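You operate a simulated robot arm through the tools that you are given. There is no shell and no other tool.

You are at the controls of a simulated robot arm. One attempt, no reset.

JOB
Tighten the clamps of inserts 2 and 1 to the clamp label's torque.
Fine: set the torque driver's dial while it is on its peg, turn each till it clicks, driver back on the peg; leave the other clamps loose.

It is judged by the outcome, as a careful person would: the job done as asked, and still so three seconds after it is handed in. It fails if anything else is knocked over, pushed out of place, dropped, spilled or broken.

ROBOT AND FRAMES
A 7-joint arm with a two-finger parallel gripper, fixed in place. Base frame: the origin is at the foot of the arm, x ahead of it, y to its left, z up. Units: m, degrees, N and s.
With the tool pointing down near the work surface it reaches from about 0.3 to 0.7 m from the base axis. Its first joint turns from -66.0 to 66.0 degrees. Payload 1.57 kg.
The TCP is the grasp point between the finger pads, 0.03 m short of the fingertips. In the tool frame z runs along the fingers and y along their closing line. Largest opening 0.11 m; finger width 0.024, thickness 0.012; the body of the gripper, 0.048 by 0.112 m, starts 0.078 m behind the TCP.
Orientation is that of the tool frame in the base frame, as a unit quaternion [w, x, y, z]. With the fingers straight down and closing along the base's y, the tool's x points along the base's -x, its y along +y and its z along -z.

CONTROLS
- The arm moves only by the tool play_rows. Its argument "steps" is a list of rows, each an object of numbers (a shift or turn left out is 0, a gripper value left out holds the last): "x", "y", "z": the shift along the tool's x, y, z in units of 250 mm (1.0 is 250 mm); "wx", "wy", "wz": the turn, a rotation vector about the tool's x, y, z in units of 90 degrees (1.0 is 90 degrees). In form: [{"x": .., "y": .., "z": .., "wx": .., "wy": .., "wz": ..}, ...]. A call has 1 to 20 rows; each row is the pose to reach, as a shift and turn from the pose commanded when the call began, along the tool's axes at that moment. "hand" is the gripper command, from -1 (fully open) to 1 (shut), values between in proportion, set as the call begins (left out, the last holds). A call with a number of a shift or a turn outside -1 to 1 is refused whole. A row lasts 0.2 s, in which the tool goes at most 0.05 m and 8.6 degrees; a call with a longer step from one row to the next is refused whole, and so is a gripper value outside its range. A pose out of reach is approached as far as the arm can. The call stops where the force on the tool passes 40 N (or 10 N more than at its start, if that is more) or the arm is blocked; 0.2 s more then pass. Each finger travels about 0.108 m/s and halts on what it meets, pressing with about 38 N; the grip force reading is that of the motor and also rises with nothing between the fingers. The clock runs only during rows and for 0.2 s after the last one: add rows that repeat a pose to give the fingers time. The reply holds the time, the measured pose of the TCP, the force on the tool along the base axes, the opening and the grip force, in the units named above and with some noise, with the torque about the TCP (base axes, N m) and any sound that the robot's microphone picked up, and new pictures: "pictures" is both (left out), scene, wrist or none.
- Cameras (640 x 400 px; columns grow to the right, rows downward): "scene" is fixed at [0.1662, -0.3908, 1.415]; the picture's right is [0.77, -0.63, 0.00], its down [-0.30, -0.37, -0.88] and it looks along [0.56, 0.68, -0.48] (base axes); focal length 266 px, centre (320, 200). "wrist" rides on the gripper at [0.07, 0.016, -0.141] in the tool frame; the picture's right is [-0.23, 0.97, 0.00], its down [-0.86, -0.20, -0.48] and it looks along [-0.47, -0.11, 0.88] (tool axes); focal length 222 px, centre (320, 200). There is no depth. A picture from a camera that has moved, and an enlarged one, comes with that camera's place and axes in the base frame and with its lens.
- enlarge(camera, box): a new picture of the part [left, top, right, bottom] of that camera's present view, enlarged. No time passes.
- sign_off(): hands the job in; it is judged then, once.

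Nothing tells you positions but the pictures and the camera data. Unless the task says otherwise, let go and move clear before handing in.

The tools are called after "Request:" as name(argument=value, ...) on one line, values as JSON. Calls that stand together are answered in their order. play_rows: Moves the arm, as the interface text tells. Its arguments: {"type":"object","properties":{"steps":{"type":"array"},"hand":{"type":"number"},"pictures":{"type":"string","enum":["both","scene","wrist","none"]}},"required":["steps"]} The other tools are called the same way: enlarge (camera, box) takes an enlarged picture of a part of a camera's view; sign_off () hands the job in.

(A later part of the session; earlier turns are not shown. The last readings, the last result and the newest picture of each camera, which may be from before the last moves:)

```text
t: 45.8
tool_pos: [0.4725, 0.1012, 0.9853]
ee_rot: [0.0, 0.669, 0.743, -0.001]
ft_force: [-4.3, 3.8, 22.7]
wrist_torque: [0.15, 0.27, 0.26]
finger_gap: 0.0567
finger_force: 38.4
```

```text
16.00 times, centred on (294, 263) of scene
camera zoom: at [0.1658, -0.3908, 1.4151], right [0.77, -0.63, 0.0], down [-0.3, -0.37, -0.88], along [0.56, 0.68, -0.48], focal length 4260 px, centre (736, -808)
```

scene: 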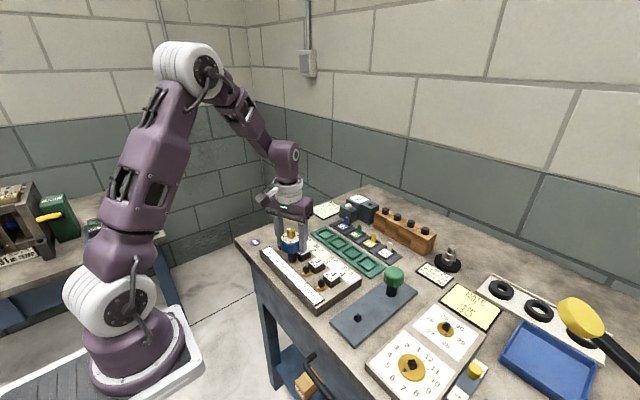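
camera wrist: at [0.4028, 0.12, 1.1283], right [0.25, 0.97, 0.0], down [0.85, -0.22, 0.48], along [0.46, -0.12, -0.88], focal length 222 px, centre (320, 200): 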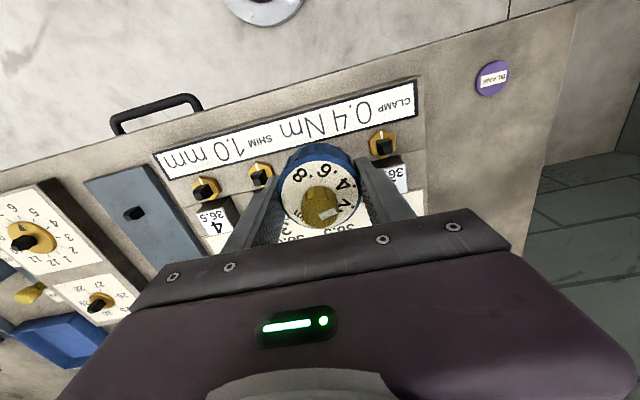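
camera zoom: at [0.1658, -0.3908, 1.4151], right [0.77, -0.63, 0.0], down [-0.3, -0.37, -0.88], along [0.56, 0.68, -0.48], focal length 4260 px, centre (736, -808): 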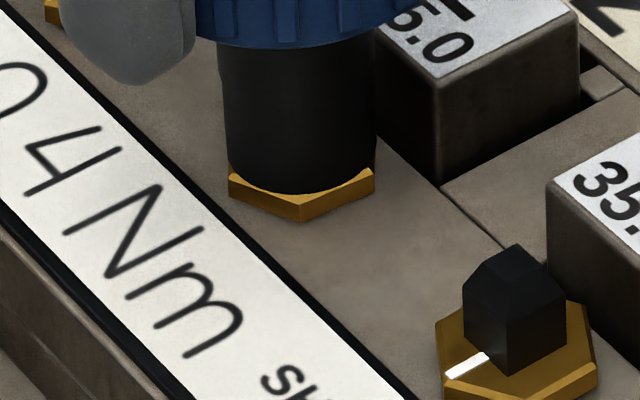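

Request:
enlarge(camera="scene", box=[286, 252, 302, 262])

Request:
enlarge(camera="scene", box=[375, 260, 410, 300])

Request:
enlarge(camera="scene", box=[265, 220, 325, 280])

```text
16.00 times, centred on (294, 257) of scene
camera zoom: at [0.1658, -0.3908, 1.4151], right [0.77, -0.63, 0.0], down [-0.3, -0.37, -0.88], along [0.56, 0.68, -0.48], focal length 4260 px, centre (736, -712)
```

zoom: 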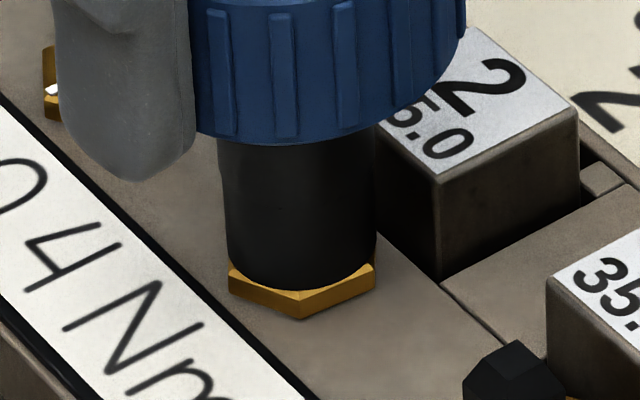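

```text
10.00 times, centred on (392, 280) of scene
camera zoom: at [0.1658, -0.3908, 1.4151], right [0.77, -0.63, 0.0], down [-0.3, -0.37, -0.88], along [0.56, 0.68, -0.48], focal length 2663 px, centre (-405, -600)
```

zoom: 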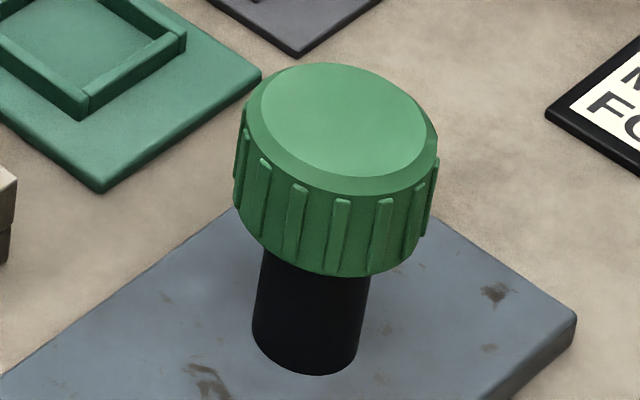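

```text
6.67 times, centred on (295, 250) of scene
camera zoom: at [0.1658, -0.3908, 1.4151], right [0.77, -0.63, 0.0], down [-0.3, -0.37, -0.88], along [0.56, 0.68, -0.48], focal length 1775 px, centre (487, -133)
```

zoom: 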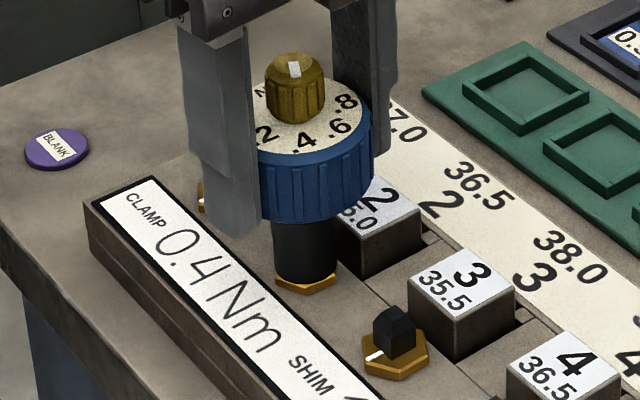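

Request:
enlarge(camera="scene", box=[284, 224, 306, 246])

Request:
enlarge(camera="wrist", box=[280, 140, 360, 220])

```text
16.00 times, centred on (295, 235) of scene
camera zoom: at [0.1658, -0.3908, 1.4151], right [0.77, -0.63, 0.0], down [-0.3, -0.37, -0.88], along [0.56, 0.68, -0.48], focal length 4260 px, centre (720, -360)
```

zoom: 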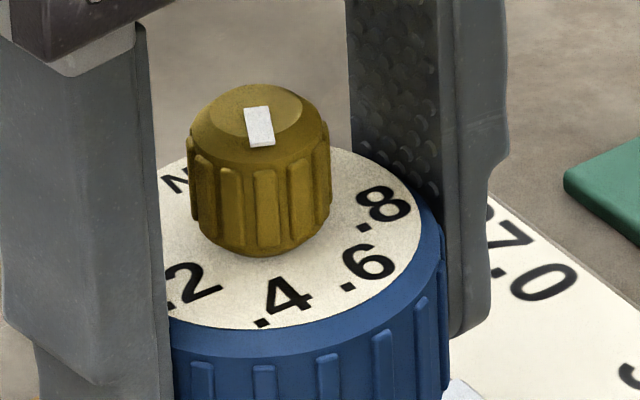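

```text
5.00 times, centred on (320, 180) of wrist
camera zoom: at [0.4804, 0.1727, 1.1285], right [0.99, -0.12, 0.0], down [-0.11, -0.87, 0.48], along [-0.06, -0.47, -0.88], focal length 1111 px, centre (320, 300)
```

zoom: 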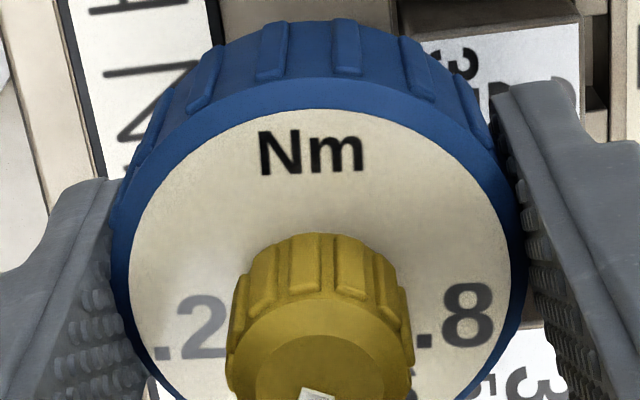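

The pointer still reads .4, and the driver is seated. I'll hold still for a second to see whether the torque holds or decays.

Request:
play_rows(steps=[{"z": 0}, {"z": 0}, {"z": 0}, {"z": 0}, {"z": 0}], pictures="none")

Request:
play_rows(steps=[{"wz": 0.095}, {"wz": 0.19}, {"wz": 0.285}], pictures="none")

```text
t: 47.0
tool_pos: [0.4711, 0.1013, 0.9864]
ee_rot: [0.0, 0.668, 0.744, -0.001]
ft_force: [-4.0, 3.2, 29.4]
wrist_torque: [0.1, 0.18, 0.02]
finger_gap: 0.057
finger_force: 38.3
```

```text
t: 47.8
tool_pos: [0.4712, 0.101, 0.986]
ee_rot: [0.0, 0.817, 0.576, 0.0]
ft_force: [-2.0, 0.5, 20.7]
wrist_torque: [-0.09, 0.12, 0.13]
finger_gap: 0.0568
finger_force: 37.8
```

The torque decays to nearly zero when holding, so something is slipping slowly. I'll let it relax, then lift the driver straight off (keeping the yaw) to inspect clamp 2's post and white mark.

Request:
play_rows(steps=[{"z": 0}, {"z": 0}, {"z": 0}, {"z": 0}, {"z": 0}, {"z": 0}, {"z": -0.01}, {"z": -0.03}, {"z": -0.06}, {"z": -0.09}, {"z": -0.13}, {"z": -0.18}, {"z": -0.24}, {"z": -0.3}, {"z": -0.36}, {"z": -0.36}], pictures="scene")

Request:
enlarge(camera="scene", box=[270, 235, 310, 270])

Request:
enlarge(camera="wrist", box=[306, 122, 338, 142])

Request:
enlarge(camera="wrist", box=[230, 90, 420, 220])

```text
t: 51.2
tool_pos: [0.4707, 0.1023, 1.074]
ee_rot: [0.0, 0.816, 0.578, 0.0]
ft_force: [0.7, -0.1, -2.0]
wrist_torque: [-0.01, 0.02, -0.02]
finger_gap: 0.0568
finger_force: 37.5
```

scene: 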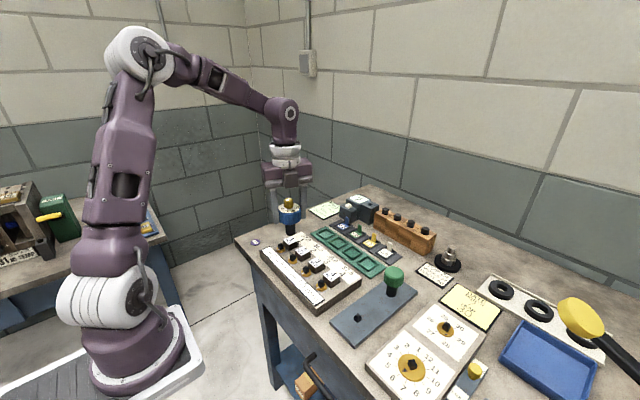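

```text
11.43 times, centred on (290, 252) of scene
camera zoom: at [0.1662, -0.3908, 1.415], right [0.77, -0.63, 0.0], down [-0.3, -0.37, -0.88], along [0.56, 0.68, -0.48], focal length 3043 px, centre (663, -400)
```

zoom: 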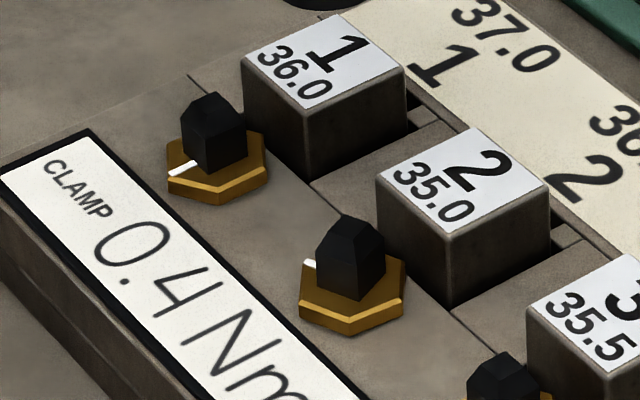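

```text
16.00 times, centred on (322, 132) of wrist
camera zoom: at [0.5093, 0.1629, 1.2177], right [0.84, -0.54, 0.0], down [-0.47, -0.74, 0.48], along [-0.26, -0.4, -0.88], focal length 3554 px, centre (288, 1288)
```

zoom: 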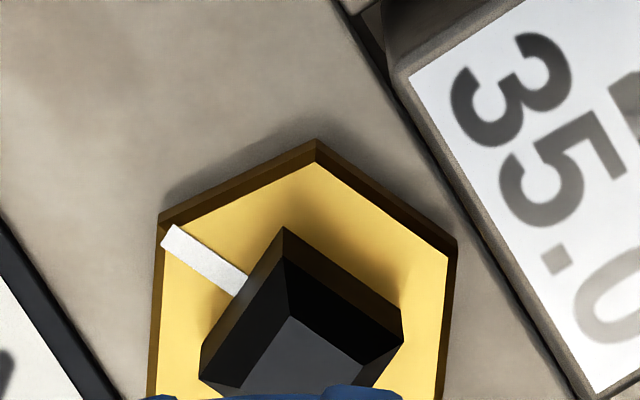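

```text
3.08 times, centred on (325, 155) of wrist
camera zoom: at [0.5093, 0.1629, 1.2177], right [0.84, -0.54, 0.0], down [-0.47, -0.74, 0.48], along [-0.26, -0.4, -0.88], focal length 684 px, centre (305, 338)
```

zoom: 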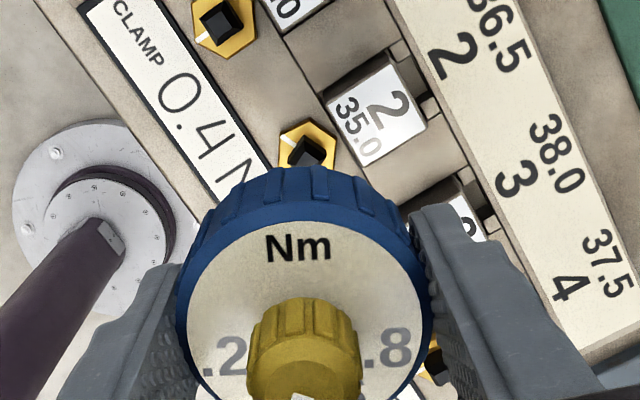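

Clamp 2's post and hex have turned together by about 65–70°, while the handle turned far more, so the driver's clutch seems to have been slipping. I'll compare the unloaded hex position with the loaded one.

Request:
enlarge(camera="scene", box=[286, 258, 302, 268])

Request:
enlarge(camera="scene", box=[275, 190, 305, 240])

Request:
enlarge(camera="wrist", box=[298, 115, 346, 145])

```text
16.00 times, centred on (294, 263) of scene
camera zoom: at [0.1662, -0.3908, 1.415], right [0.77, -0.63, 0.0], down [-0.3, -0.37, -0.88], along [0.56, 0.68, -0.48], focal length 4260 px, centre (736, -808)
```

zoom: 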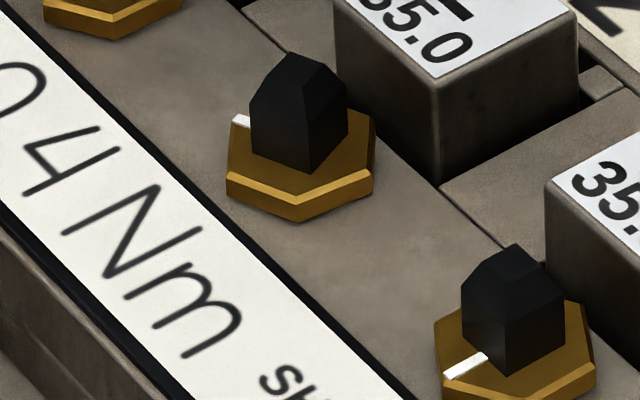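

```text
8.00 times, centred on (290, 215) of scene
camera zoom: at [0.1662, -0.3908, 1.415], right [0.77, -0.63, 0.0], down [-0.3, -0.37, -0.88], along [0.56, 0.68, -0.48], focal length 2130 px, centre (560, 80)
```

zoom: 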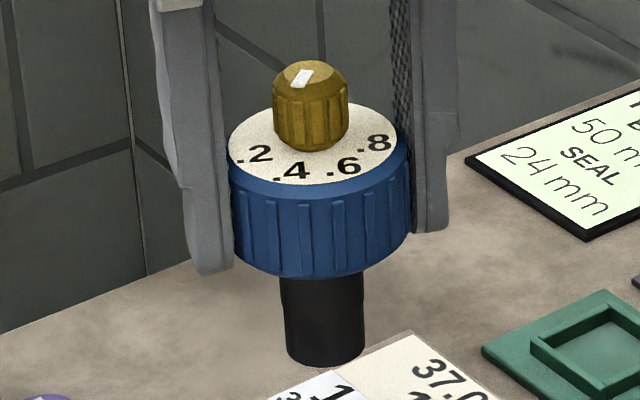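

```text
13.33 times, centred on (322, 130) of wrist
camera zoom: at [0.5093, 0.1629, 1.2177], right [0.84, -0.54, 0.0], down [-0.47, -0.74, 0.48], along [-0.26, -0.4, -0.88], focal length 2962 px, centre (293, 1133)
```

zoom: 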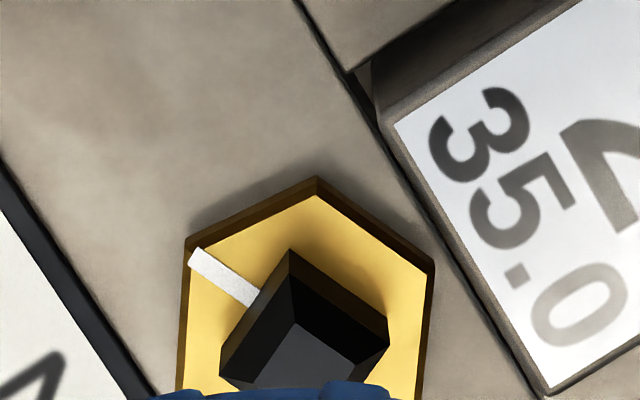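

The clamp stays where it was turned, so it's being tightened. To check whether the slip is inside the driver, I'll re-seat it at exactly the same yaw and see if the socket drops over the post.

Request:
play_rows(steps=[{"z": 0.06}, {"z": 0.12}, {"z": 0.18}, {"z": 0.23}, {"z": 0.26}, {"z": 0.275}, {"z": 0.29}, {"z": 0.305}, {"z": 0.32}, {"z": 0.335}, {"z": 0.345}, {"z": 0.355}, {"z": 0.355}], pictures="none")

Request:
enlarge(camera="scene", box=[286, 252, 302, 262])

```text
t: 54.0
tool_pos: [0.4718, 0.1008, 0.9869]
ee_rot: [0.0, 0.817, 0.577, 0.0]
ft_force: [3.4, -6.8, 1.3]
wrist_torque: [-0.46, -0.25, 0.08]
finger_gap: 0.0569
finger_force: 37.9
```

```text
16.00 times, centred on (294, 257) of scene
camera zoom: at [0.1663, -0.391, 1.415], right [0.77, -0.63, 0.0], down [-0.3, -0.37, -0.88], along [0.56, 0.68, -0.48], focal length 4260 px, centre (736, -712)
```

zoom: 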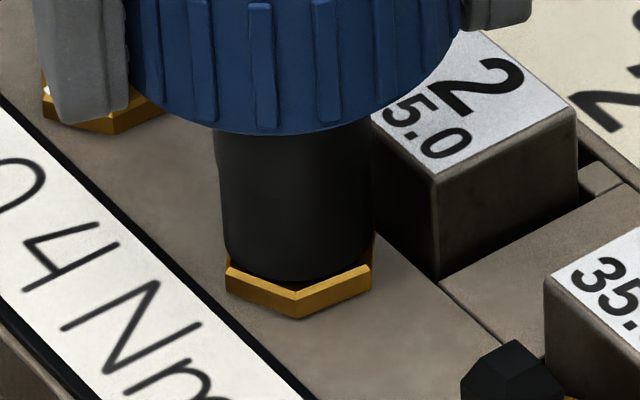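

It seated again at the same yaw, so the socket stays aligned with the post and the slip is inside the driver (its clutch). I'll do one long uninterrupted clockwise turn and listen.

Request:
play_rows(steps=[{"wz": 0.03}, {"wz": 0.06}, {"wz": 0.09}, {"wz": 0.12}, {"wz": 0.15}, {"wz": 0.18}, {"wz": 0.21}, {"wz": 0.24}, {"wz": 0.27}, {"wz": 0.3}, {"wz": 0.33}, {"wz": 0.36}, {"wz": 0.39}, {"wz": 0.42}], pictures="none")

Request:
enlarge(camera="scene", box=[286, 252, 302, 262])

```text
t: 57.0
tool_pos: [0.4706, 0.101, 0.9865]
ee_rot: [0.0, 0.96, 0.281, 0.0]
ft_force: [6.6, -9.1, -7.5]
wrist_torque: [-0.51, -0.56, 0.25]
finger_gap: 0.0572
finger_force: 37.4
```

```text
16.00 times, centred on (294, 257) of scene
camera zoom: at [0.1665, -0.391, 1.4149], right [0.77, -0.63, 0.0], down [-0.3, -0.37, -0.88], along [0.56, 0.68, -0.48], focal length 4260 px, centre (736, -712)
```

zoom: 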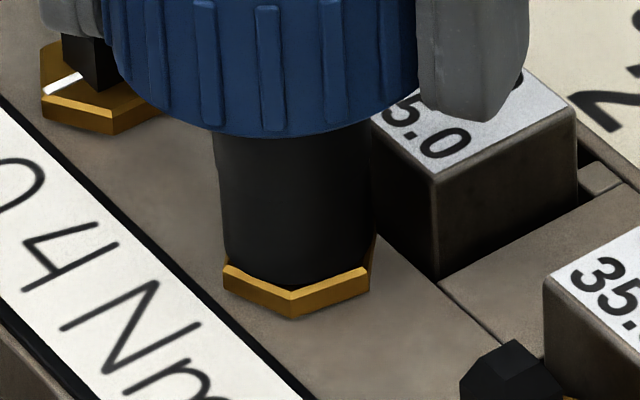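

The hex advanced another few degrees during that long turn, so sustained turning is still tightening it. I'll release, bring the hand back CCW, and repeat with long continuous turns.

Request:
play_rows(steps=[{"z": 0}, {"z": 0}, {"wz": -0.09}, {"wz": -0.18}, {"wz": -0.27}, {"wz": -0.36}, {"wz": -0.45}, {"wz": -0.54}, {"wz": -0.63}, {"wz": -0.72}, {"wz": -0.81}, {"wz": -0.9}, {"wz": -0.99}, {"wz": -0.99}], hand=-0.45, pictures="none")

Request:
play_rows(steps=[{"wz": -0.09}, {"wz": -0.18}, {"wz": -0.27}, {"wz": -0.36}, {"wz": -0.45}, {"wz": -0.54}, {"wz": -0.63}, {"wz": -0.72}, {"wz": -0.81}, {"wz": -0.9}, {"wz": -0.99}, {"wz": -0.99}], pictures="none")

Request:
enlarge(camera="wrist", box=[250, 100, 400, 220])

Request:
enlarge(camera="scene", box=[265, 210, 325, 280])

```text
t: 60.0
tool_pos: [0.4712, 0.1004, 0.9872]
ee_rot: [0.0, 0.485, 0.875, -0.001]
ft_force: [-0.4, -0.7, -0.7]
wrist_torque: [0.0, 0.0, 0.05]
finger_gap: 0.0801
finger_force: 0.1
```

```text
t: 62.6
tool_pos: [0.4711, 0.1003, 0.9861]
ee_rot: [0.0, -0.268, 0.963, 0.0]
ft_force: [-0.3, 0.2, -0.6]
wrist_torque: [-0.03, -0.02, 0.03]
finger_gap: 0.0799
finger_force: 0.0
```

```text
3.33 times, centred on (325, 160) of wrist
camera zoom: at [0.4033, 0.0793, 1.13], right [-0.31, 0.95, 0.0], down [0.84, 0.27, 0.48], along [0.46, 0.15, -0.88], focal length 740 px, centre (303, 333)
```

zoom: 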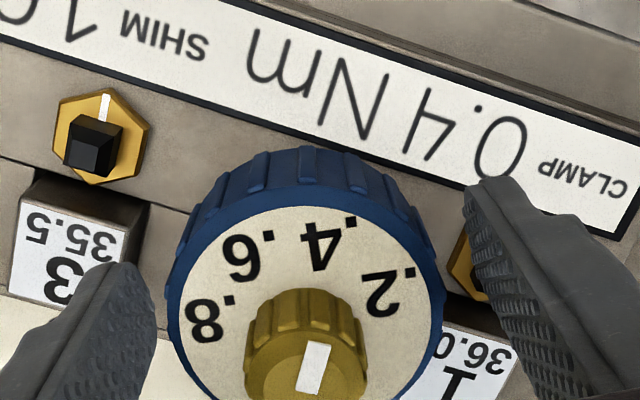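

```text
5.71 times, centred on (295, 245) of scene
camera zoom: at [0.1662, -0.3908, 1.415], right [0.77, -0.63, 0.0], down [-0.3, -0.37, -0.88], along [0.56, 0.68, -0.48], focal length 1522 px, centre (463, -57)
```

zoom: 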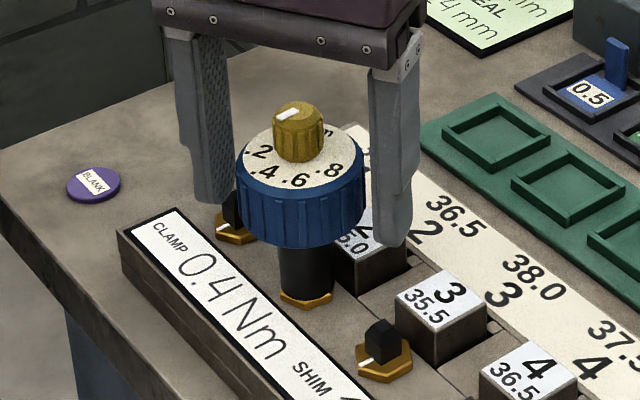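

Request:
play_rows(steps=[{"wz": -0.09}, {"wz": -0.18}, {"wz": -0.27}, {"wz": -0.36}, {"wz": -0.4}, {"wz": -0.4}], pictures="none")

Request:
play_rows(steps=[{"z": 0}, {"z": 0}, {"z": 0}], hand=1, pictures="none")

Request:
play_rows(steps=[{"wz": 0.05}, {"wz": 0.1}, {"wz": 0.15}, {"wz": 0.2}, {"wz": 0.25}, {"wz": 0.3}, {"wz": 0.35}, {"wz": 0.4}, {"wz": 0.45}, {"wz": 0.5}, {"wz": 0.55}, {"wz": 0.6}, {"wz": 0.65}, {"wz": 0.7}, {"wz": 0.75}, {"wz": 0.8}, {"wz": 0.85}, {"wz": 0.9}, {"wz": 0.95}, {"wz": 1.0}], pictures="none")

Request:
enlarge(camera="scene", box=[286, 252, 302, 262])

```text
t: 64.0
tool_pos: [0.4713, 0.1006, 0.9853]
ee_rot: [-0.001, -0.552, 0.834, 0.0]
ft_force: [0.2, -0.2, -0.1]
wrist_torque: [0.02, 0.0, -0.01]
finger_gap: 0.0799
finger_force: 0.1
```

```text
t: 64.8
tool_pos: [0.471, 0.1008, 0.9857]
ee_rot: [0.0, -0.551, 0.834, 0.0]
ft_force: [1.0, -1.0, -0.2]
wrist_torque: [-0.06, -0.05, -0.02]
finger_gap: 0.0568
finger_force: 37.6
```

```text
t: 69.0
tool_pos: [0.4712, 0.1006, 0.9874]
ee_rot: [-0.001, 0.201, 0.98, 0.0]
ft_force: [9.6, -2.5, -7.9]
wrist_torque: [-0.08, -0.51, 0.3]
finger_gap: 0.057
finger_force: 38.1
```

```text
16.00 times, centred on (294, 257) of scene
camera zoom: at [0.1666, -0.3909, 1.415], right [0.77, -0.63, 0.0], down [-0.3, -0.37, -0.88], along [0.56, 0.68, -0.48], focal length 4260 px, centre (736, -712)
```

zoom: 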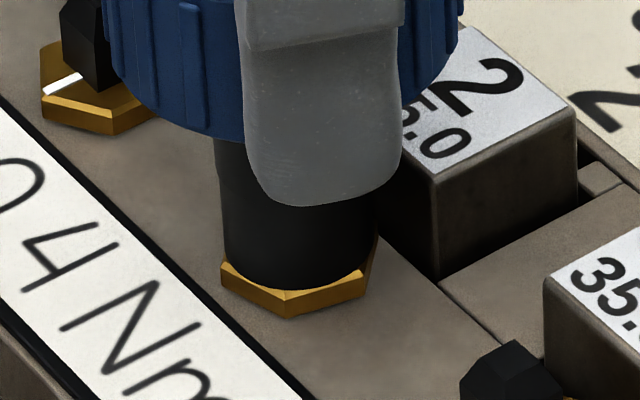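

The hex crept a few more degrees but there is still no click. I'll test how the socket couples: lift, rotate 45°, and gently try to seat; a true square socket should be blocked.

Request:
play_rows(steps=[{"z": 0}, {"z": 0}, {"z": 0}, {"z": 0}, {"z": 0}, {"z": -0.02}, {"z": -0.06}, {"z": -0.1}, {"z": -0.12}, {"z": -0.12, "wz": 0.09}, {"z": -0.12, "wz": 0.18}, {"z": -0.12, "wz": 0.27}, {"z": -0.12, "wz": 0.36}, {"z": -0.12, "wz": 0.45}, {"z": -0.12, "wz": 0.5}, {"z": -0.12, "wz": 0.5}], pictures="none")

Request:
play_rows(steps=[{"z": 0.02}, {"z": 0.035}, {"z": 0.045}, {"z": 0.05}, {"z": 0.055}, {"z": 0.06}, {"z": 0.065}, {"z": 0.07}, {"z": 0.075}, {"z": 0.08}, {"z": 0.085}, {"z": 0.09}], pictures="none")

Request:
enlarge(camera="scene", box=[276, 242, 308, 266])

```text
t: 72.4
tool_pos: [0.4717, 0.1013, 1.0174]
ee_rot: [0.0, 0.559, 0.829, 0.0]
ft_force: [-0.7, 0.1, -1.9]
wrist_torque: [-0.02, -0.03, 0.0]
finger_gap: 0.0572
finger_force: 38.2
```

```text
t: 75.0
tool_pos: [0.4717, 0.1003, 0.9946]
ee_rot: [0.0, 0.559, 0.829, 0.001]
ft_force: [2.6, 0.8, 30.6]
wrist_torque: [0.06, -0.13, -0.02]
finger_gap: 0.0572
finger_force: 38.1
```

```text
16.00 times, centred on (292, 254) of scene
camera zoom: at [0.1658, -0.3909, 1.4151], right [0.77, -0.63, 0.0], down [-0.3, -0.37, -0.88], along [0.56, 0.68, -0.48], focal length 4260 px, centre (768, -664)
```

zoom: 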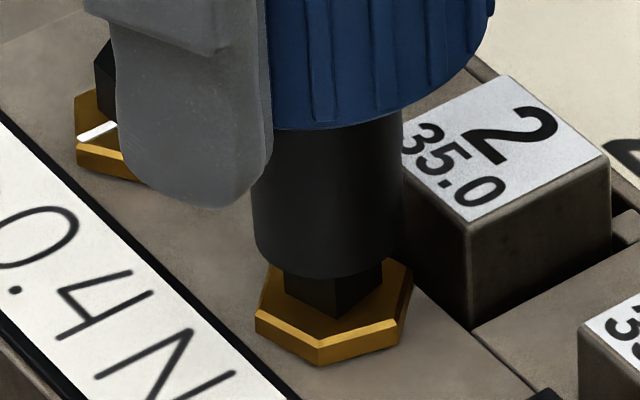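

Blocked at 45°, so the socket really is square and drives the post; the slip is the driver's own clutch. I'll lift, rotate to the aligned yaw (90° equivalent, +67°) for maximum clockwise travel, and re-seat.

Request:
play_rows(steps=[{"z": -0.03}, {"z": -0.08}, {"z": -0.12}, {"z": -0.12, "wz": -0.09}, {"z": -0.12, "wz": -0.18}, {"z": -0.12, "wz": -0.27}, {"z": -0.12, "wz": -0.36}, {"z": -0.12, "wz": -0.45}, {"z": -0.12, "wz": -0.54}, {"z": -0.12, "wz": -0.63}, {"z": -0.12, "wz": -0.72}, {"z": -0.12, "wz": -0.749}, {"z": -0.12, "wz": -0.749}], pictures="none")

Request:
play_rows(steps=[{"wz": -0.09}, {"wz": -0.18}, {"wz": -0.27}, {"wz": -0.36}, {"wz": -0.45}, {"wz": -0.54}, {"wz": -0.63}, {"wz": -0.72}, {"wz": -0.749}, {"wz": -0.749}], pictures="none")

Request:
enlarge(camera="scene", box=[276, 232, 308, 266])

Request:
enlarge(camera="wrist", box=[250, 100, 400, 220])

```text
t: 77.8
tool_pos: [0.4709, 0.101, 1.0254]
ee_rot: [0.0, 0.005, 1.0, 0.0]
ft_force: [-0.3, 0.8, -2.4]
wrist_torque: [-0.02, -0.01, 0.01]
finger_gap: 0.0567
finger_force: 38.3
```

```text
t: 80.0
tool_pos: [0.4714, 0.1001, 1.0254]
ee_rot: [0.0, -0.551, 0.835, 0.0]
ft_force: [-0.8, 0.0, -1.5]
wrist_torque: [-0.01, -0.05, 0.02]
finger_gap: 0.0571
finger_force: 38.4
```

```text
11.76 times, centred on (292, 249) of scene
camera zoom: at [0.1662, -0.3908, 1.415], right [0.77, -0.63, 0.0], down [-0.3, -0.37, -0.88], along [0.56, 0.68, -0.48], focal length 3133 px, centre (649, -376)
```

zoom: 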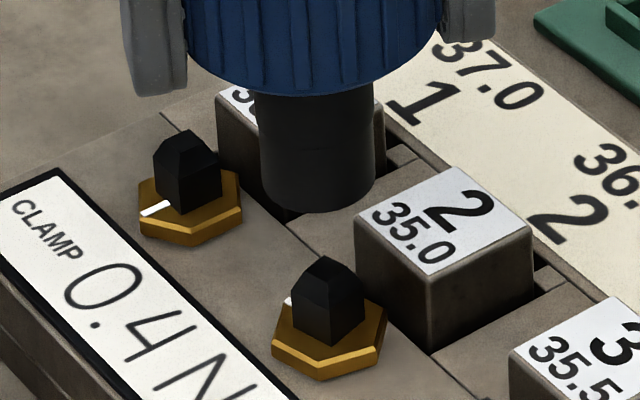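

```text
3.33 times, centred on (325, 160) of wrist
camera zoom: at [0.4292, 0.0444, 1.1673], right [-0.81, 0.59, 0.0], down [0.52, 0.71, 0.48], along [0.28, 0.39, -0.88], focal length 740 px, centre (303, 333)
```

zoom: 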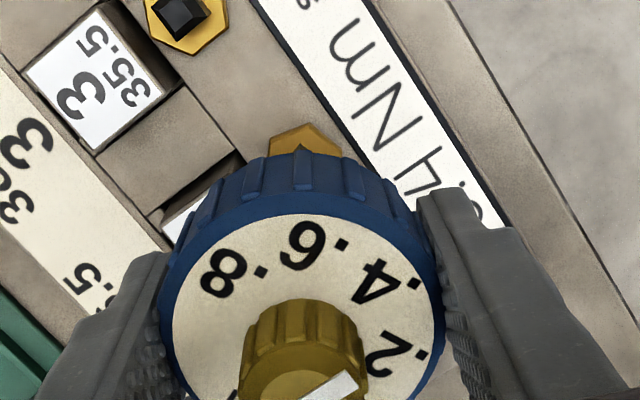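

Before re-seating, I want to recheck the dial precisely, since the pointer looks as if it may have drifted slightly.

Request:
enlarge(camera="wrist", box=[296, 150, 352, 220])

Request:
enlarge(camera="scene", box=[280, 207, 308, 228])

```text
5.71 times, centred on (324, 185) of wrist
camera zoom: at [0.4292, 0.0444, 1.1673], right [-0.81, 0.59, 0.0], down [0.52, 0.71, 0.48], along [0.28, 0.39, -0.88], focal length 1269 px, centre (297, 286)
```

zoom: 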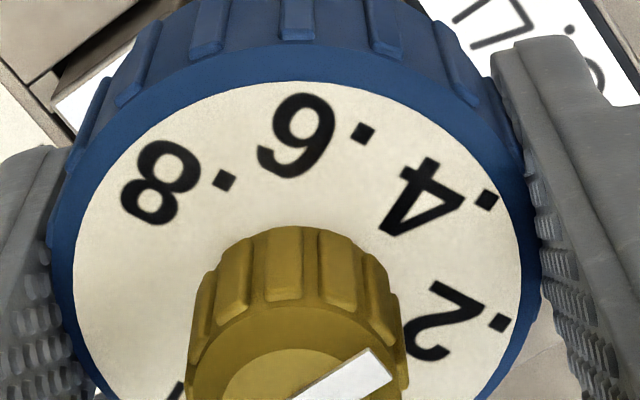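

```text
16.00 times, centred on (294, 218) of scene
camera zoom: at [0.1662, -0.3908, 1.415], right [0.77, -0.63, 0.0], down [-0.3, -0.37, -0.88], along [0.56, 0.68, -0.48], focal length 4260 px, centre (736, -80)
```

zoom: 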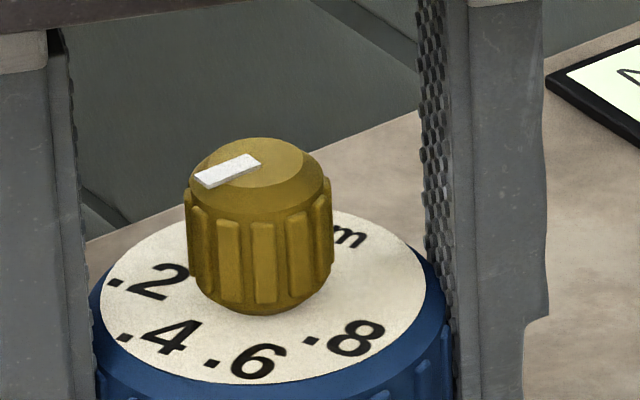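

The dial still reads .4 (pointer ~180°, .4 mark ~181°). I'll check the unloaded hex angle in the same zoom as before.

Request:
enlarge(camera="scene", box=[286, 252, 302, 262])

Request:
enlarge(camera="scene", box=[291, 257, 307, 267])

```text
16.00 times, centred on (294, 257) of scene
camera zoom: at [0.1662, -0.3908, 1.415], right [0.77, -0.63, 0.0], down [-0.3, -0.37, -0.88], along [0.56, 0.68, -0.48], focal length 4260 px, centre (736, -712)
```

zoom: 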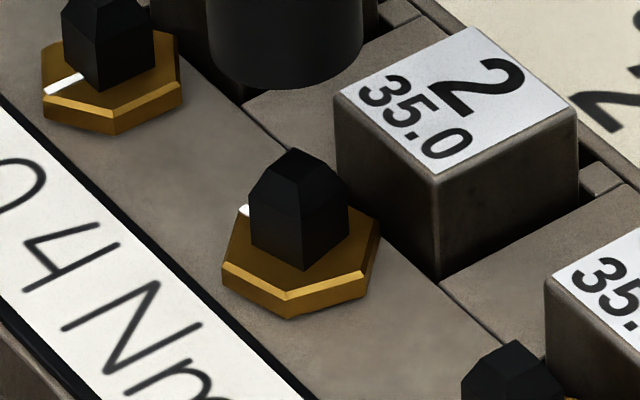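

```text
16.00 times, centred on (299, 262) of scene
camera zoom: at [0.1662, -0.3908, 1.415], right [0.77, -0.63, 0.0], down [-0.3, -0.37, -0.88], along [0.56, 0.68, -0.48], focal length 4260 px, centre (656, -792)
```

zoom: 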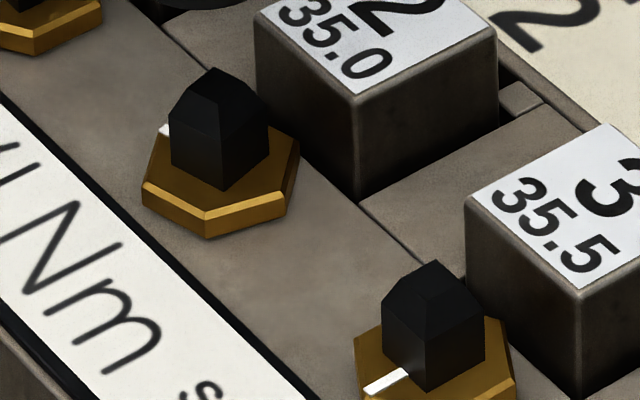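

The hex has kept advancing with sustained turning, so I'll re-seat at this aligned yaw and keep turning with long continuous calls.

Request:
play_rows(steps=[{"z": 0.03}, {"z": 0.06}, {"z": 0.075}, {"z": 0.09}, {"z": 0.105}, {"z": 0.12}, {"z": 0.135}, {"z": 0.147}, {"z": 0.155}, {"z": 0.16}, {"z": 0.16}], pictures="none")

Request:
play_rows(steps=[{"wz": 0.05}, {"wz": 0.1}, {"wz": 0.15}, {"wz": 0.2}, {"wz": 0.25}, {"wz": 0.3}, {"wz": 0.35}, {"wz": 0.4}, {"wz": 0.45}, {"wz": 0.5}, {"wz": 0.55}, {"wz": 0.6}, {"wz": 0.65}, {"wz": 0.7}, {"wz": 0.75}, {"wz": 0.8}, {"wz": 0.85}, {"wz": 0.9}, {"wz": 0.95}, {"wz": 1.0}], pictures="none")

Request:
play_rows(steps=[{"wz": 0.05}, {"wz": 0.1}, {"wz": 0.15}, {"wz": 0.2}, {"wz": 0.25}, {"wz": 0.3}, {"wz": 0.35}, {"wz": 0.4}, {"wz": 0.45}, {"wz": 0.5}, {"wz": 0.55}, {"wz": 0.6}, {"wz": 0.65}, {"wz": 0.7}, {"wz": 0.75}, {"wz": 0.8}, {"wz": 0.85}, {"wz": 0.9}, {"wz": 0.95}, {"wz": 1.0}], pictures="none")

Request:
enlarge(camera="scene", box=[286, 252, 302, 262])

```text
t: 82.4
tool_pos: [0.4721, 0.1008, 0.9847]
ee_rot: [0.001, -0.55, 0.835, 0.0]
ft_force: [4.9, 4.5, 30.7]
wrist_torque: [0.09, -0.27, 0.18]
finger_gap: 0.0568
finger_force: 38.5
```

```text
t: 86.6
tool_pos: [0.4721, 0.1003, 0.9845]
ee_rot: [-0.001, 0.202, 0.979, 0.0]
ft_force: [7.3, 0.7, -8.6]
wrist_torque: [0.05, -0.43, 0.25]
finger_gap: 0.0568
finger_force: 38.4
```

```text
t: 90.8
tool_pos: [0.4719, 0.1009, 0.9851]
ee_rot: [0.0, 0.835, 0.55, 0.0]
ft_force: [9.0, -5.1, -2.5]
wrist_torque: [-0.34, -0.46, 0.28]
finger_gap: 0.057
finger_force: 38.0
```

```text
16.00 times, centred on (294, 257) of scene
camera zoom: at [0.1665, -0.391, 1.415], right [0.77, -0.63, 0.0], down [-0.3, -0.37, -0.88], along [0.56, 0.68, -0.48], focal length 4260 px, centre (736, -712)
```

zoom: 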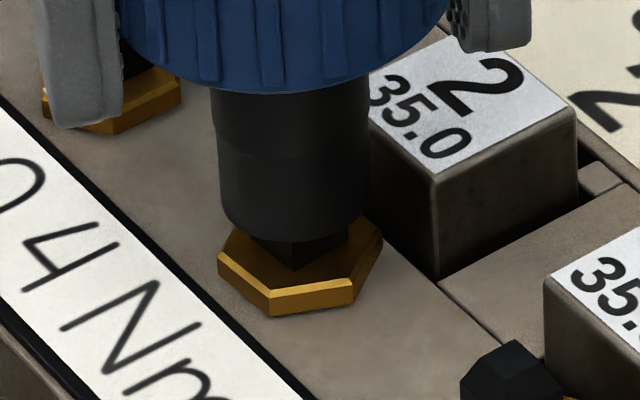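

The driver has slid up in my grip and is only partly on the post (the earlier 45° press did that), though the hex has turned further. I'll let the torque relax and ease down to try to re-seat it fully.

Request:
play_rows(steps=[{"z": 0}, {"z": 0}, {"z": 0}, {"z": 0}, {"z": 0.004}, {"z": 0.008}, {"z": 0.012}, {"z": 0.016}, {"z": 0.02}, {"z": 0.024}, {"z": 0.028}, {"z": 0.032}, {"z": 0.032}], pictures="none")

Request:
enlarge(camera="scene", box=[286, 252, 302, 262])

Request:
enlarge(camera="scene", box=[265, 205, 325, 275])

```text
t: 93.6
tool_pos: [0.4718, 0.1015, 0.9755]
ee_rot: [0.0, 0.835, 0.551, -0.001]
ft_force: [5.2, -3.0, 0.1]
wrist_torque: [-0.2, -0.31, 0.06]
finger_gap: 0.0569
finger_force: 37.8
```

```text
16.00 times, centred on (294, 257) of scene
camera zoom: at [0.1664, -0.3909, 1.415], right [0.77, -0.63, 0.0], down [-0.3, -0.37, -0.88], along [0.56, 0.68, -0.48], focal length 4260 px, centre (736, -712)
```

zoom: 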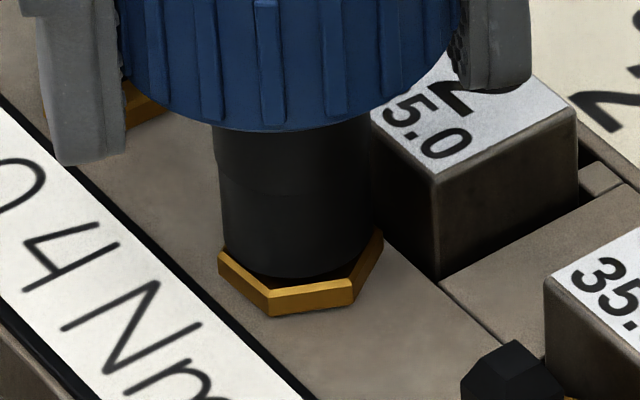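

```text
5.71 times, centred on (295, 240) of scene
camera zoom: at [0.1664, -0.3909, 1.415], right [0.77, -0.63, 0.0], down [-0.3, -0.37, -0.88], along [0.56, 0.68, -0.48], focal length 1522 px, centre (463, -29)
```

zoom: 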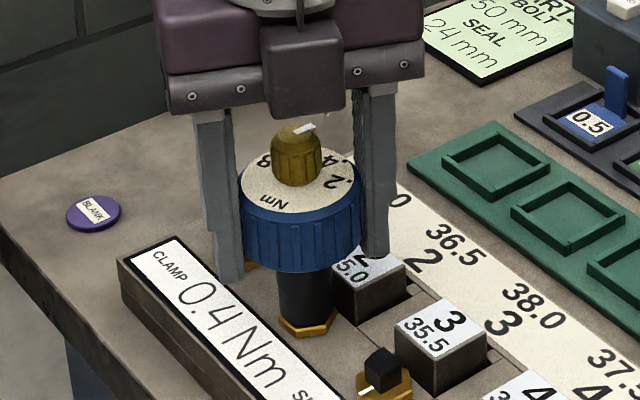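

Request:
play_rows(steps=[{"z": 0.003}, {"z": 0.006}, {"z": 0.009}, {"z": 0.009}], pictures="none")

Request:
enlarge(camera="scene", box=[286, 252, 302, 262])

```text
t: 94.6
tool_pos: [0.4712, 0.101, 0.9742]
ee_rot: [0.0, 0.835, 0.551, -0.001]
ft_force: [7.7, 1.0, -0.2]
wrist_torque: [0.04, -0.35, 0.07]
finger_gap: 0.0567
finger_force: 38.5
```

```text
16.00 times, centred on (294, 257) of scene
camera zoom: at [0.1664, -0.3908, 1.415], right [0.77, -0.63, 0.0], down [-0.3, -0.37, -0.88], along [0.56, 0.68, -0.48], focal length 4260 px, centre (736, -712)
```

zoom: 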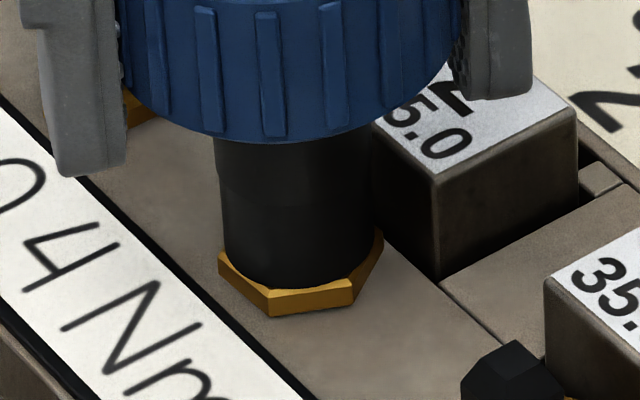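

Seated again. All my turns after the clamp went snug were made without pictures, so I'll turn again with pictures on, in case that affects what's reported.

Request:
play_rows(steps=[{"wz": 0.06}, {"wz": 0.12}, {"wz": 0.18}, {"wz": 0.24}, {"wz": 0.3}], pictures="both")

Request:
enlarge(camera="scene", box=[286, 252, 302, 262])

```text
t: 95.8
tool_pos: [0.4707, 0.102, 0.9732]
ee_rot: [0.0, 0.941, 0.339, 0.0]
ft_force: [9.1, -1.8, -2.7]
wrist_torque: [0.07, -0.42, 0.28]
finger_gap: 0.0568
finger_force: 38.0
camera wrist: at [0.5355, 0.1342, 1.1169], right [0.45, -0.89, 0.0], down [-0.79, -0.39, 0.48], along [-0.43, -0.21, -0.88], focal length 222 px, centre (320, 200)
```

scene: 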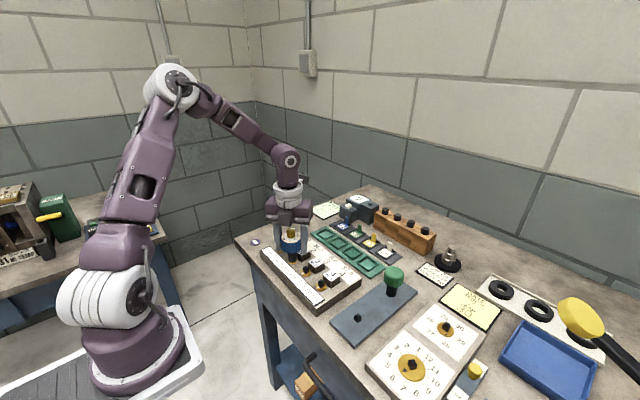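
wrist: 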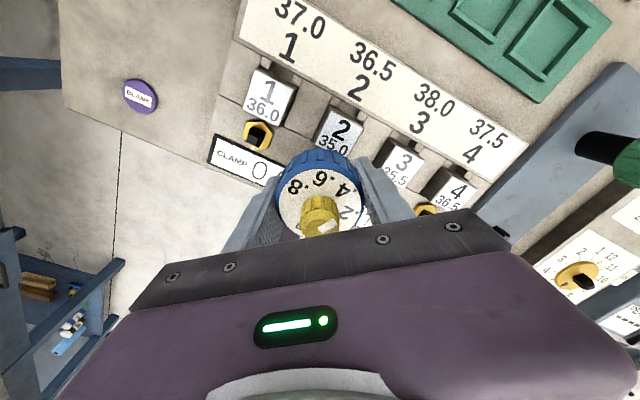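

```text
16.00 times, centred on (294, 257) of scene
camera zoom: at [0.1665, -0.3909, 1.415], right [0.77, -0.63, 0.0], down [-0.3, -0.37, -0.88], along [0.56, 0.68, -0.48], focal length 4260 px, centre (736, -712)
```

zoom: 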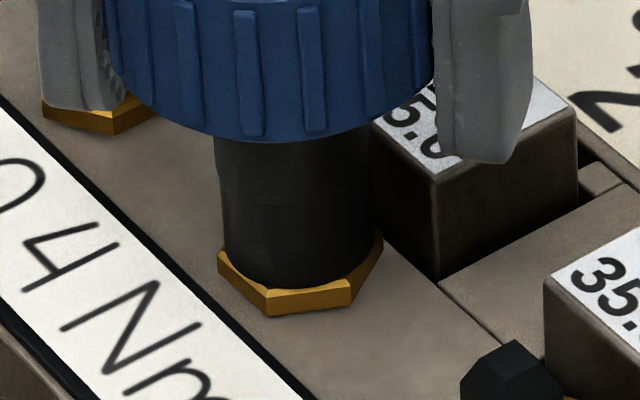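

Still no sound at 0.28 Nm. I'll release, restore the grip height, and wind the hand back CCW for another series of turns.

Request:
play_rows(steps=[{"z": 0}, {"z": 0}, {"z": -0.024}, {"z": -0.048, "wz": -0.09}, {"z": -0.048, "wz": -0.18}, {"z": -0.048, "wz": -0.27}, {"z": -0.048, "wz": -0.36}, {"z": -0.048, "wz": -0.45}, {"z": -0.048, "wz": -0.54}, {"z": -0.048, "wz": -0.63}, {"z": -0.048, "wz": -0.72}, {"z": -0.048, "wz": -0.81}, {"z": -0.048, "wz": -0.9}, {"z": -0.048, "wz": -0.99}, {"z": -0.048, "wz": -0.99}], hand=-0.45, pictures="none")

Request:
play_rows(steps=[{"wz": -0.09}, {"wz": -0.18}, {"wz": -0.27}, {"wz": -0.36}, {"wz": -0.45}, {"wz": -0.54}, {"wz": -0.63}, {"wz": -0.72}, {"wz": -0.81}, {"wz": -0.9}, {"wz": -0.99}, {"wz": -0.99}], pictures="none")

Request:
play_rows(steps=[{"wz": -0.09}, {"wz": -0.18}, {"wz": -0.27}, {"wz": -0.27}], pictures="none")

Request:
enlarge(camera="scene", box=[265, 205, 325, 275])

Request:
enlarge(camera="wrist", box=[250, 100, 400, 220])

```text
t: 99.0
tool_pos: [0.4714, 0.1017, 0.9863]
ee_rot: [0.001, 0.43, 0.903, 0.0]
ft_force: [0.2, 0.6, 0.4]
wrist_torque: [-0.02, 0.0, 0.02]
finger_gap: 0.0798
finger_force: 0.1
```

```text
t: 101.6
tool_pos: [0.4709, 0.101, 0.987]
ee_rot: [0.0, -0.327, 0.945, 0.001]
ft_force: [-0.1, -0.7, -0.4]
wrist_torque: [0.0, 0.01, 0.0]
finger_gap: 0.0796
finger_force: 0.1
```

```text
t: 102.6
tool_pos: [0.471, 0.1008, 0.9869]
ee_rot: [0.0, -0.518, 0.855, 0.001]
ft_force: [0.6, 0.1, 0.2]
wrist_torque: [-0.01, 0.0, 0.01]
finger_gap: 0.0798
finger_force: 0.1
```

```text
5.71 times, centred on (295, 240) of scene
camera zoom: at [0.1662, -0.3908, 1.415], right [0.77, -0.63, 0.0], down [-0.3, -0.37, -0.88], along [0.56, 0.68, -0.48], focal length 1522 px, centre (463, -29)
```

zoom: 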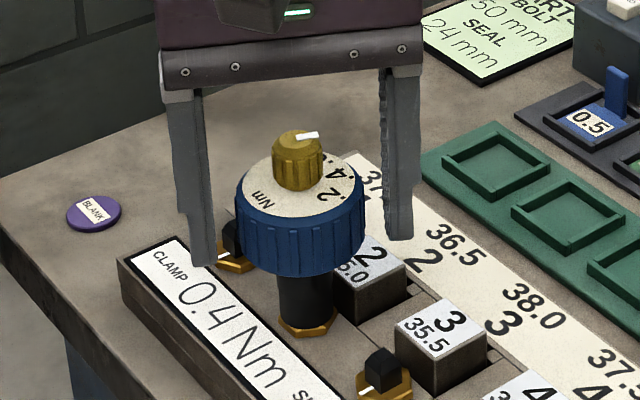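

```text
3.33 times, centred on (325, 160) of wrist
camera zoom: at [0.4247, 0.0479, 1.1293], right [-0.76, 0.65, 0.0], down [0.57, 0.67, 0.48], along [0.31, 0.36, -0.88], focal length 740 px, centre (303, 333)
```

zoom: 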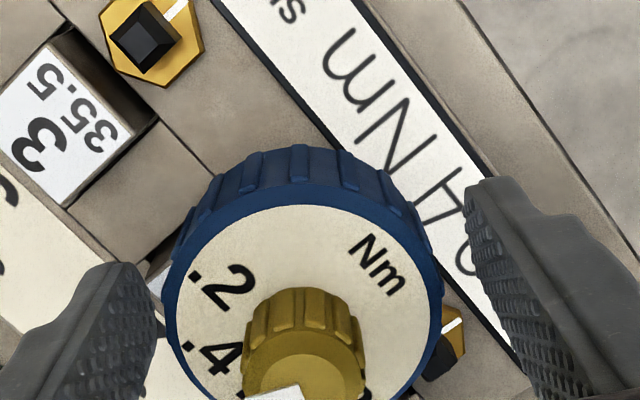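

Request:
play_rows(steps=[{"z": 0}, {"z": 0}, {"z": 0}], hand=1, pictures="none")

Request:
play_rows(steps=[{"wz": 0.05}, {"wz": 0.1}, {"wz": 0.15}, {"wz": 0.2}, {"wz": 0.25}, {"wz": 0.3}, {"wz": 0.35}, {"wz": 0.4}, {"wz": 0.45}, {"wz": 0.5}], pictures="none")

Request:
play_rows(steps=[{"z": 0}], pictures="none")

Request:
play_rows(steps=[{"z": 0}], pictures="none")

Request:
play_rows(steps=[{"z": 0}], pictures="none")

Request:
play_rows(steps=[{"wz": 0.02}, {"wz": 0.04}, {"wz": 0.06}, {"wz": 0.08}, {"wz": 0.1}, {"wz": 0.12}, {"wz": 0.14}, {"wz": 0.16}, {"wz": 0.18}, {"wz": 0.2}], pictures="none")

Request:
enlarge(camera="scene", box=[286, 252, 302, 262])

```text
t: 103.4
tool_pos: [0.4723, 0.1011, 0.9852]
ee_rot: [0.0, -0.517, 0.856, 0.0]
ft_force: [0.3, 0.5, -0.1]
wrist_torque: [-0.01, -0.02, -0.01]
finger_gap: 0.0567
finger_force: 38.1
```

```text
t: 105.6
tool_pos: [0.4723, 0.1002, 0.986]
ee_rot: [0.001, -0.148, 0.989, 0.0]
ft_force: [7.6, -7.1, 20.2]
wrist_torque: [-0.33, -0.28, 0.2]
finger_gap: 0.0569
finger_force: 38.2
```

```text
t: 106.0
tool_pos: [0.4708, 0.1011, 0.9873]
ee_rot: [0.001, -0.149, 0.989, 0.0]
ft_force: [9.7, -8.2, 25.1]
wrist_torque: [-0.38, -0.42, 0.05]
finger_gap: 0.0567
finger_force: 37.7
```

```text
t: 106.4
tool_pos: [0.4715, 0.1016, 0.9863]
ee_rot: [0.001, -0.15, 0.989, 0.0]
ft_force: [11.0, -9.4, 27.6]
wrist_torque: [-0.35, -0.47, 0.04]
finger_gap: 0.0568
finger_force: 38.0
```

```text
t: 106.8
tool_pos: [0.4706, 0.1011, 0.9855]
ee_rot: [0.001, -0.151, 0.989, 0.001]
ft_force: [12.9, -9.7, 28.7]
wrist_torque: [-0.44, -0.56, 0.04]
finger_gap: 0.0569
finger_force: 37.7
```

```text
t: 109.0
tool_pos: [0.4712, 0.1, 0.9852]
ee_rot: [-0.001, 0.008, 1.0, 0.0]
ft_force: [9.6, -2.1, 6.1]
wrist_torque: [-0.01, -0.5, 0.17]
finger_gap: 0.0569
finger_force: 38.5
```

```text
16.00 times, centred on (294, 257) of scene
camera zoom: at [0.1664, -0.3909, 1.415], right [0.77, -0.63, 0.0], down [-0.3, -0.37, -0.88], along [0.56, 0.68, -0.48], focal length 4260 px, centre (736, -712)
```

zoom: 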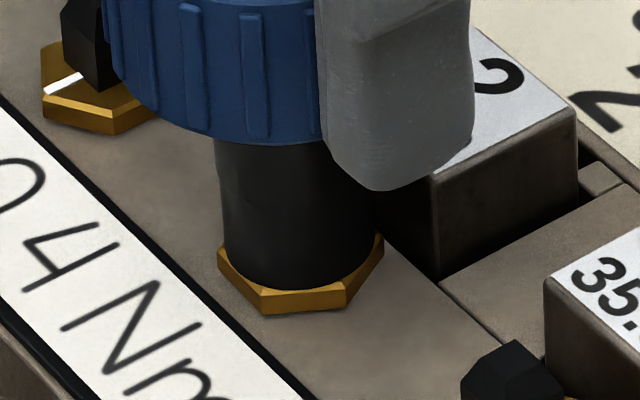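

Looking over the readings, the torque was higher when I wasn't pressing down. I'll lift about 1 mm to unload the axis and turn fast and continuously.

Request:
play_rows(steps=[{"z": -0.004}, {"z": -0.006, "wz": 0.09}, {"z": -0.006, "wz": 0.18}, {"z": -0.006, "wz": 0.27}, {"z": -0.006, "wz": 0.36}, {"z": -0.006, "wz": 0.45}, {"z": -0.006, "wz": 0.54}, {"z": -0.006, "wz": 0.63}, {"z": -0.006, "wz": 0.72}, {"z": -0.006, "wz": 0.81}, {"z": -0.006, "wz": 0.9}, {"z": -0.006, "wz": 0.99}], pictures="none")

Request:
enlarge(camera="scene", box=[286, 252, 302, 262])

```text
t: 111.6
tool_pos: [0.4713, 0.1019, 0.9882]
ee_rot: [-0.001, 0.707, 0.708, 0.0]
ft_force: [0.1, 12.0, -12.9]
wrist_torque: [0.95, 0.1, 0.32]
finger_gap: 0.057
finger_force: 37.9
```

```text
16.00 times, centred on (294, 257) of scene
camera zoom: at [0.1664, -0.3905, 1.4151], right [0.77, -0.63, 0.0], down [-0.3, -0.37, -0.88], along [0.56, 0.68, -0.48], focal length 4260 px, centre (736, -712)
```

zoom: 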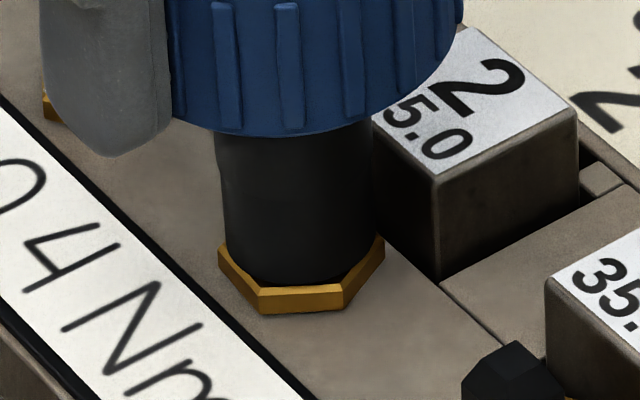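

Torque reads 0.32 Nm and the hex has moved on to roughly 90°. It is still slowly tightening, so I'll keep turning.

Request:
play_rows(steps=[{"wz": 0.07}, {"wz": 0.14}, {"wz": 0.21}, {"wz": 0.28}, {"wz": 0.35}, {"wz": 0.42}, {"wz": 0.49}, {"wz": 0.56}, {"wz": 0.63}], pictures="none")

Request:
enlarge(camera="scene", box=[286, 252, 302, 262])

```text
t: 113.6
tool_pos: [0.4721, 0.1008, 0.9872]
ee_rot: [0.0, 0.958, 0.287, 0.001]
ft_force: [7.2, 10.3, 13.5]
wrist_torque: [0.79, -0.53, 0.28]
finger_gap: 0.057
finger_force: 37.9
```

```text
16.00 times, centred on (294, 257) of scene
camera zoom: at [0.1662, -0.3906, 1.4151], right [0.77, -0.63, 0.0], down [-0.3, -0.37, -0.88], along [0.56, 0.68, -0.48], focal length 4260 px, centre (736, -712)
```

zoom: 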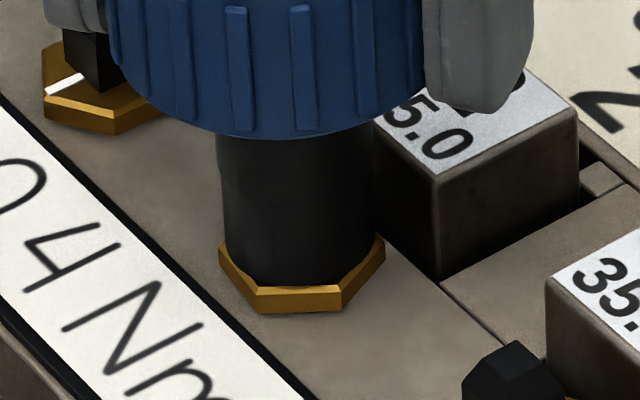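

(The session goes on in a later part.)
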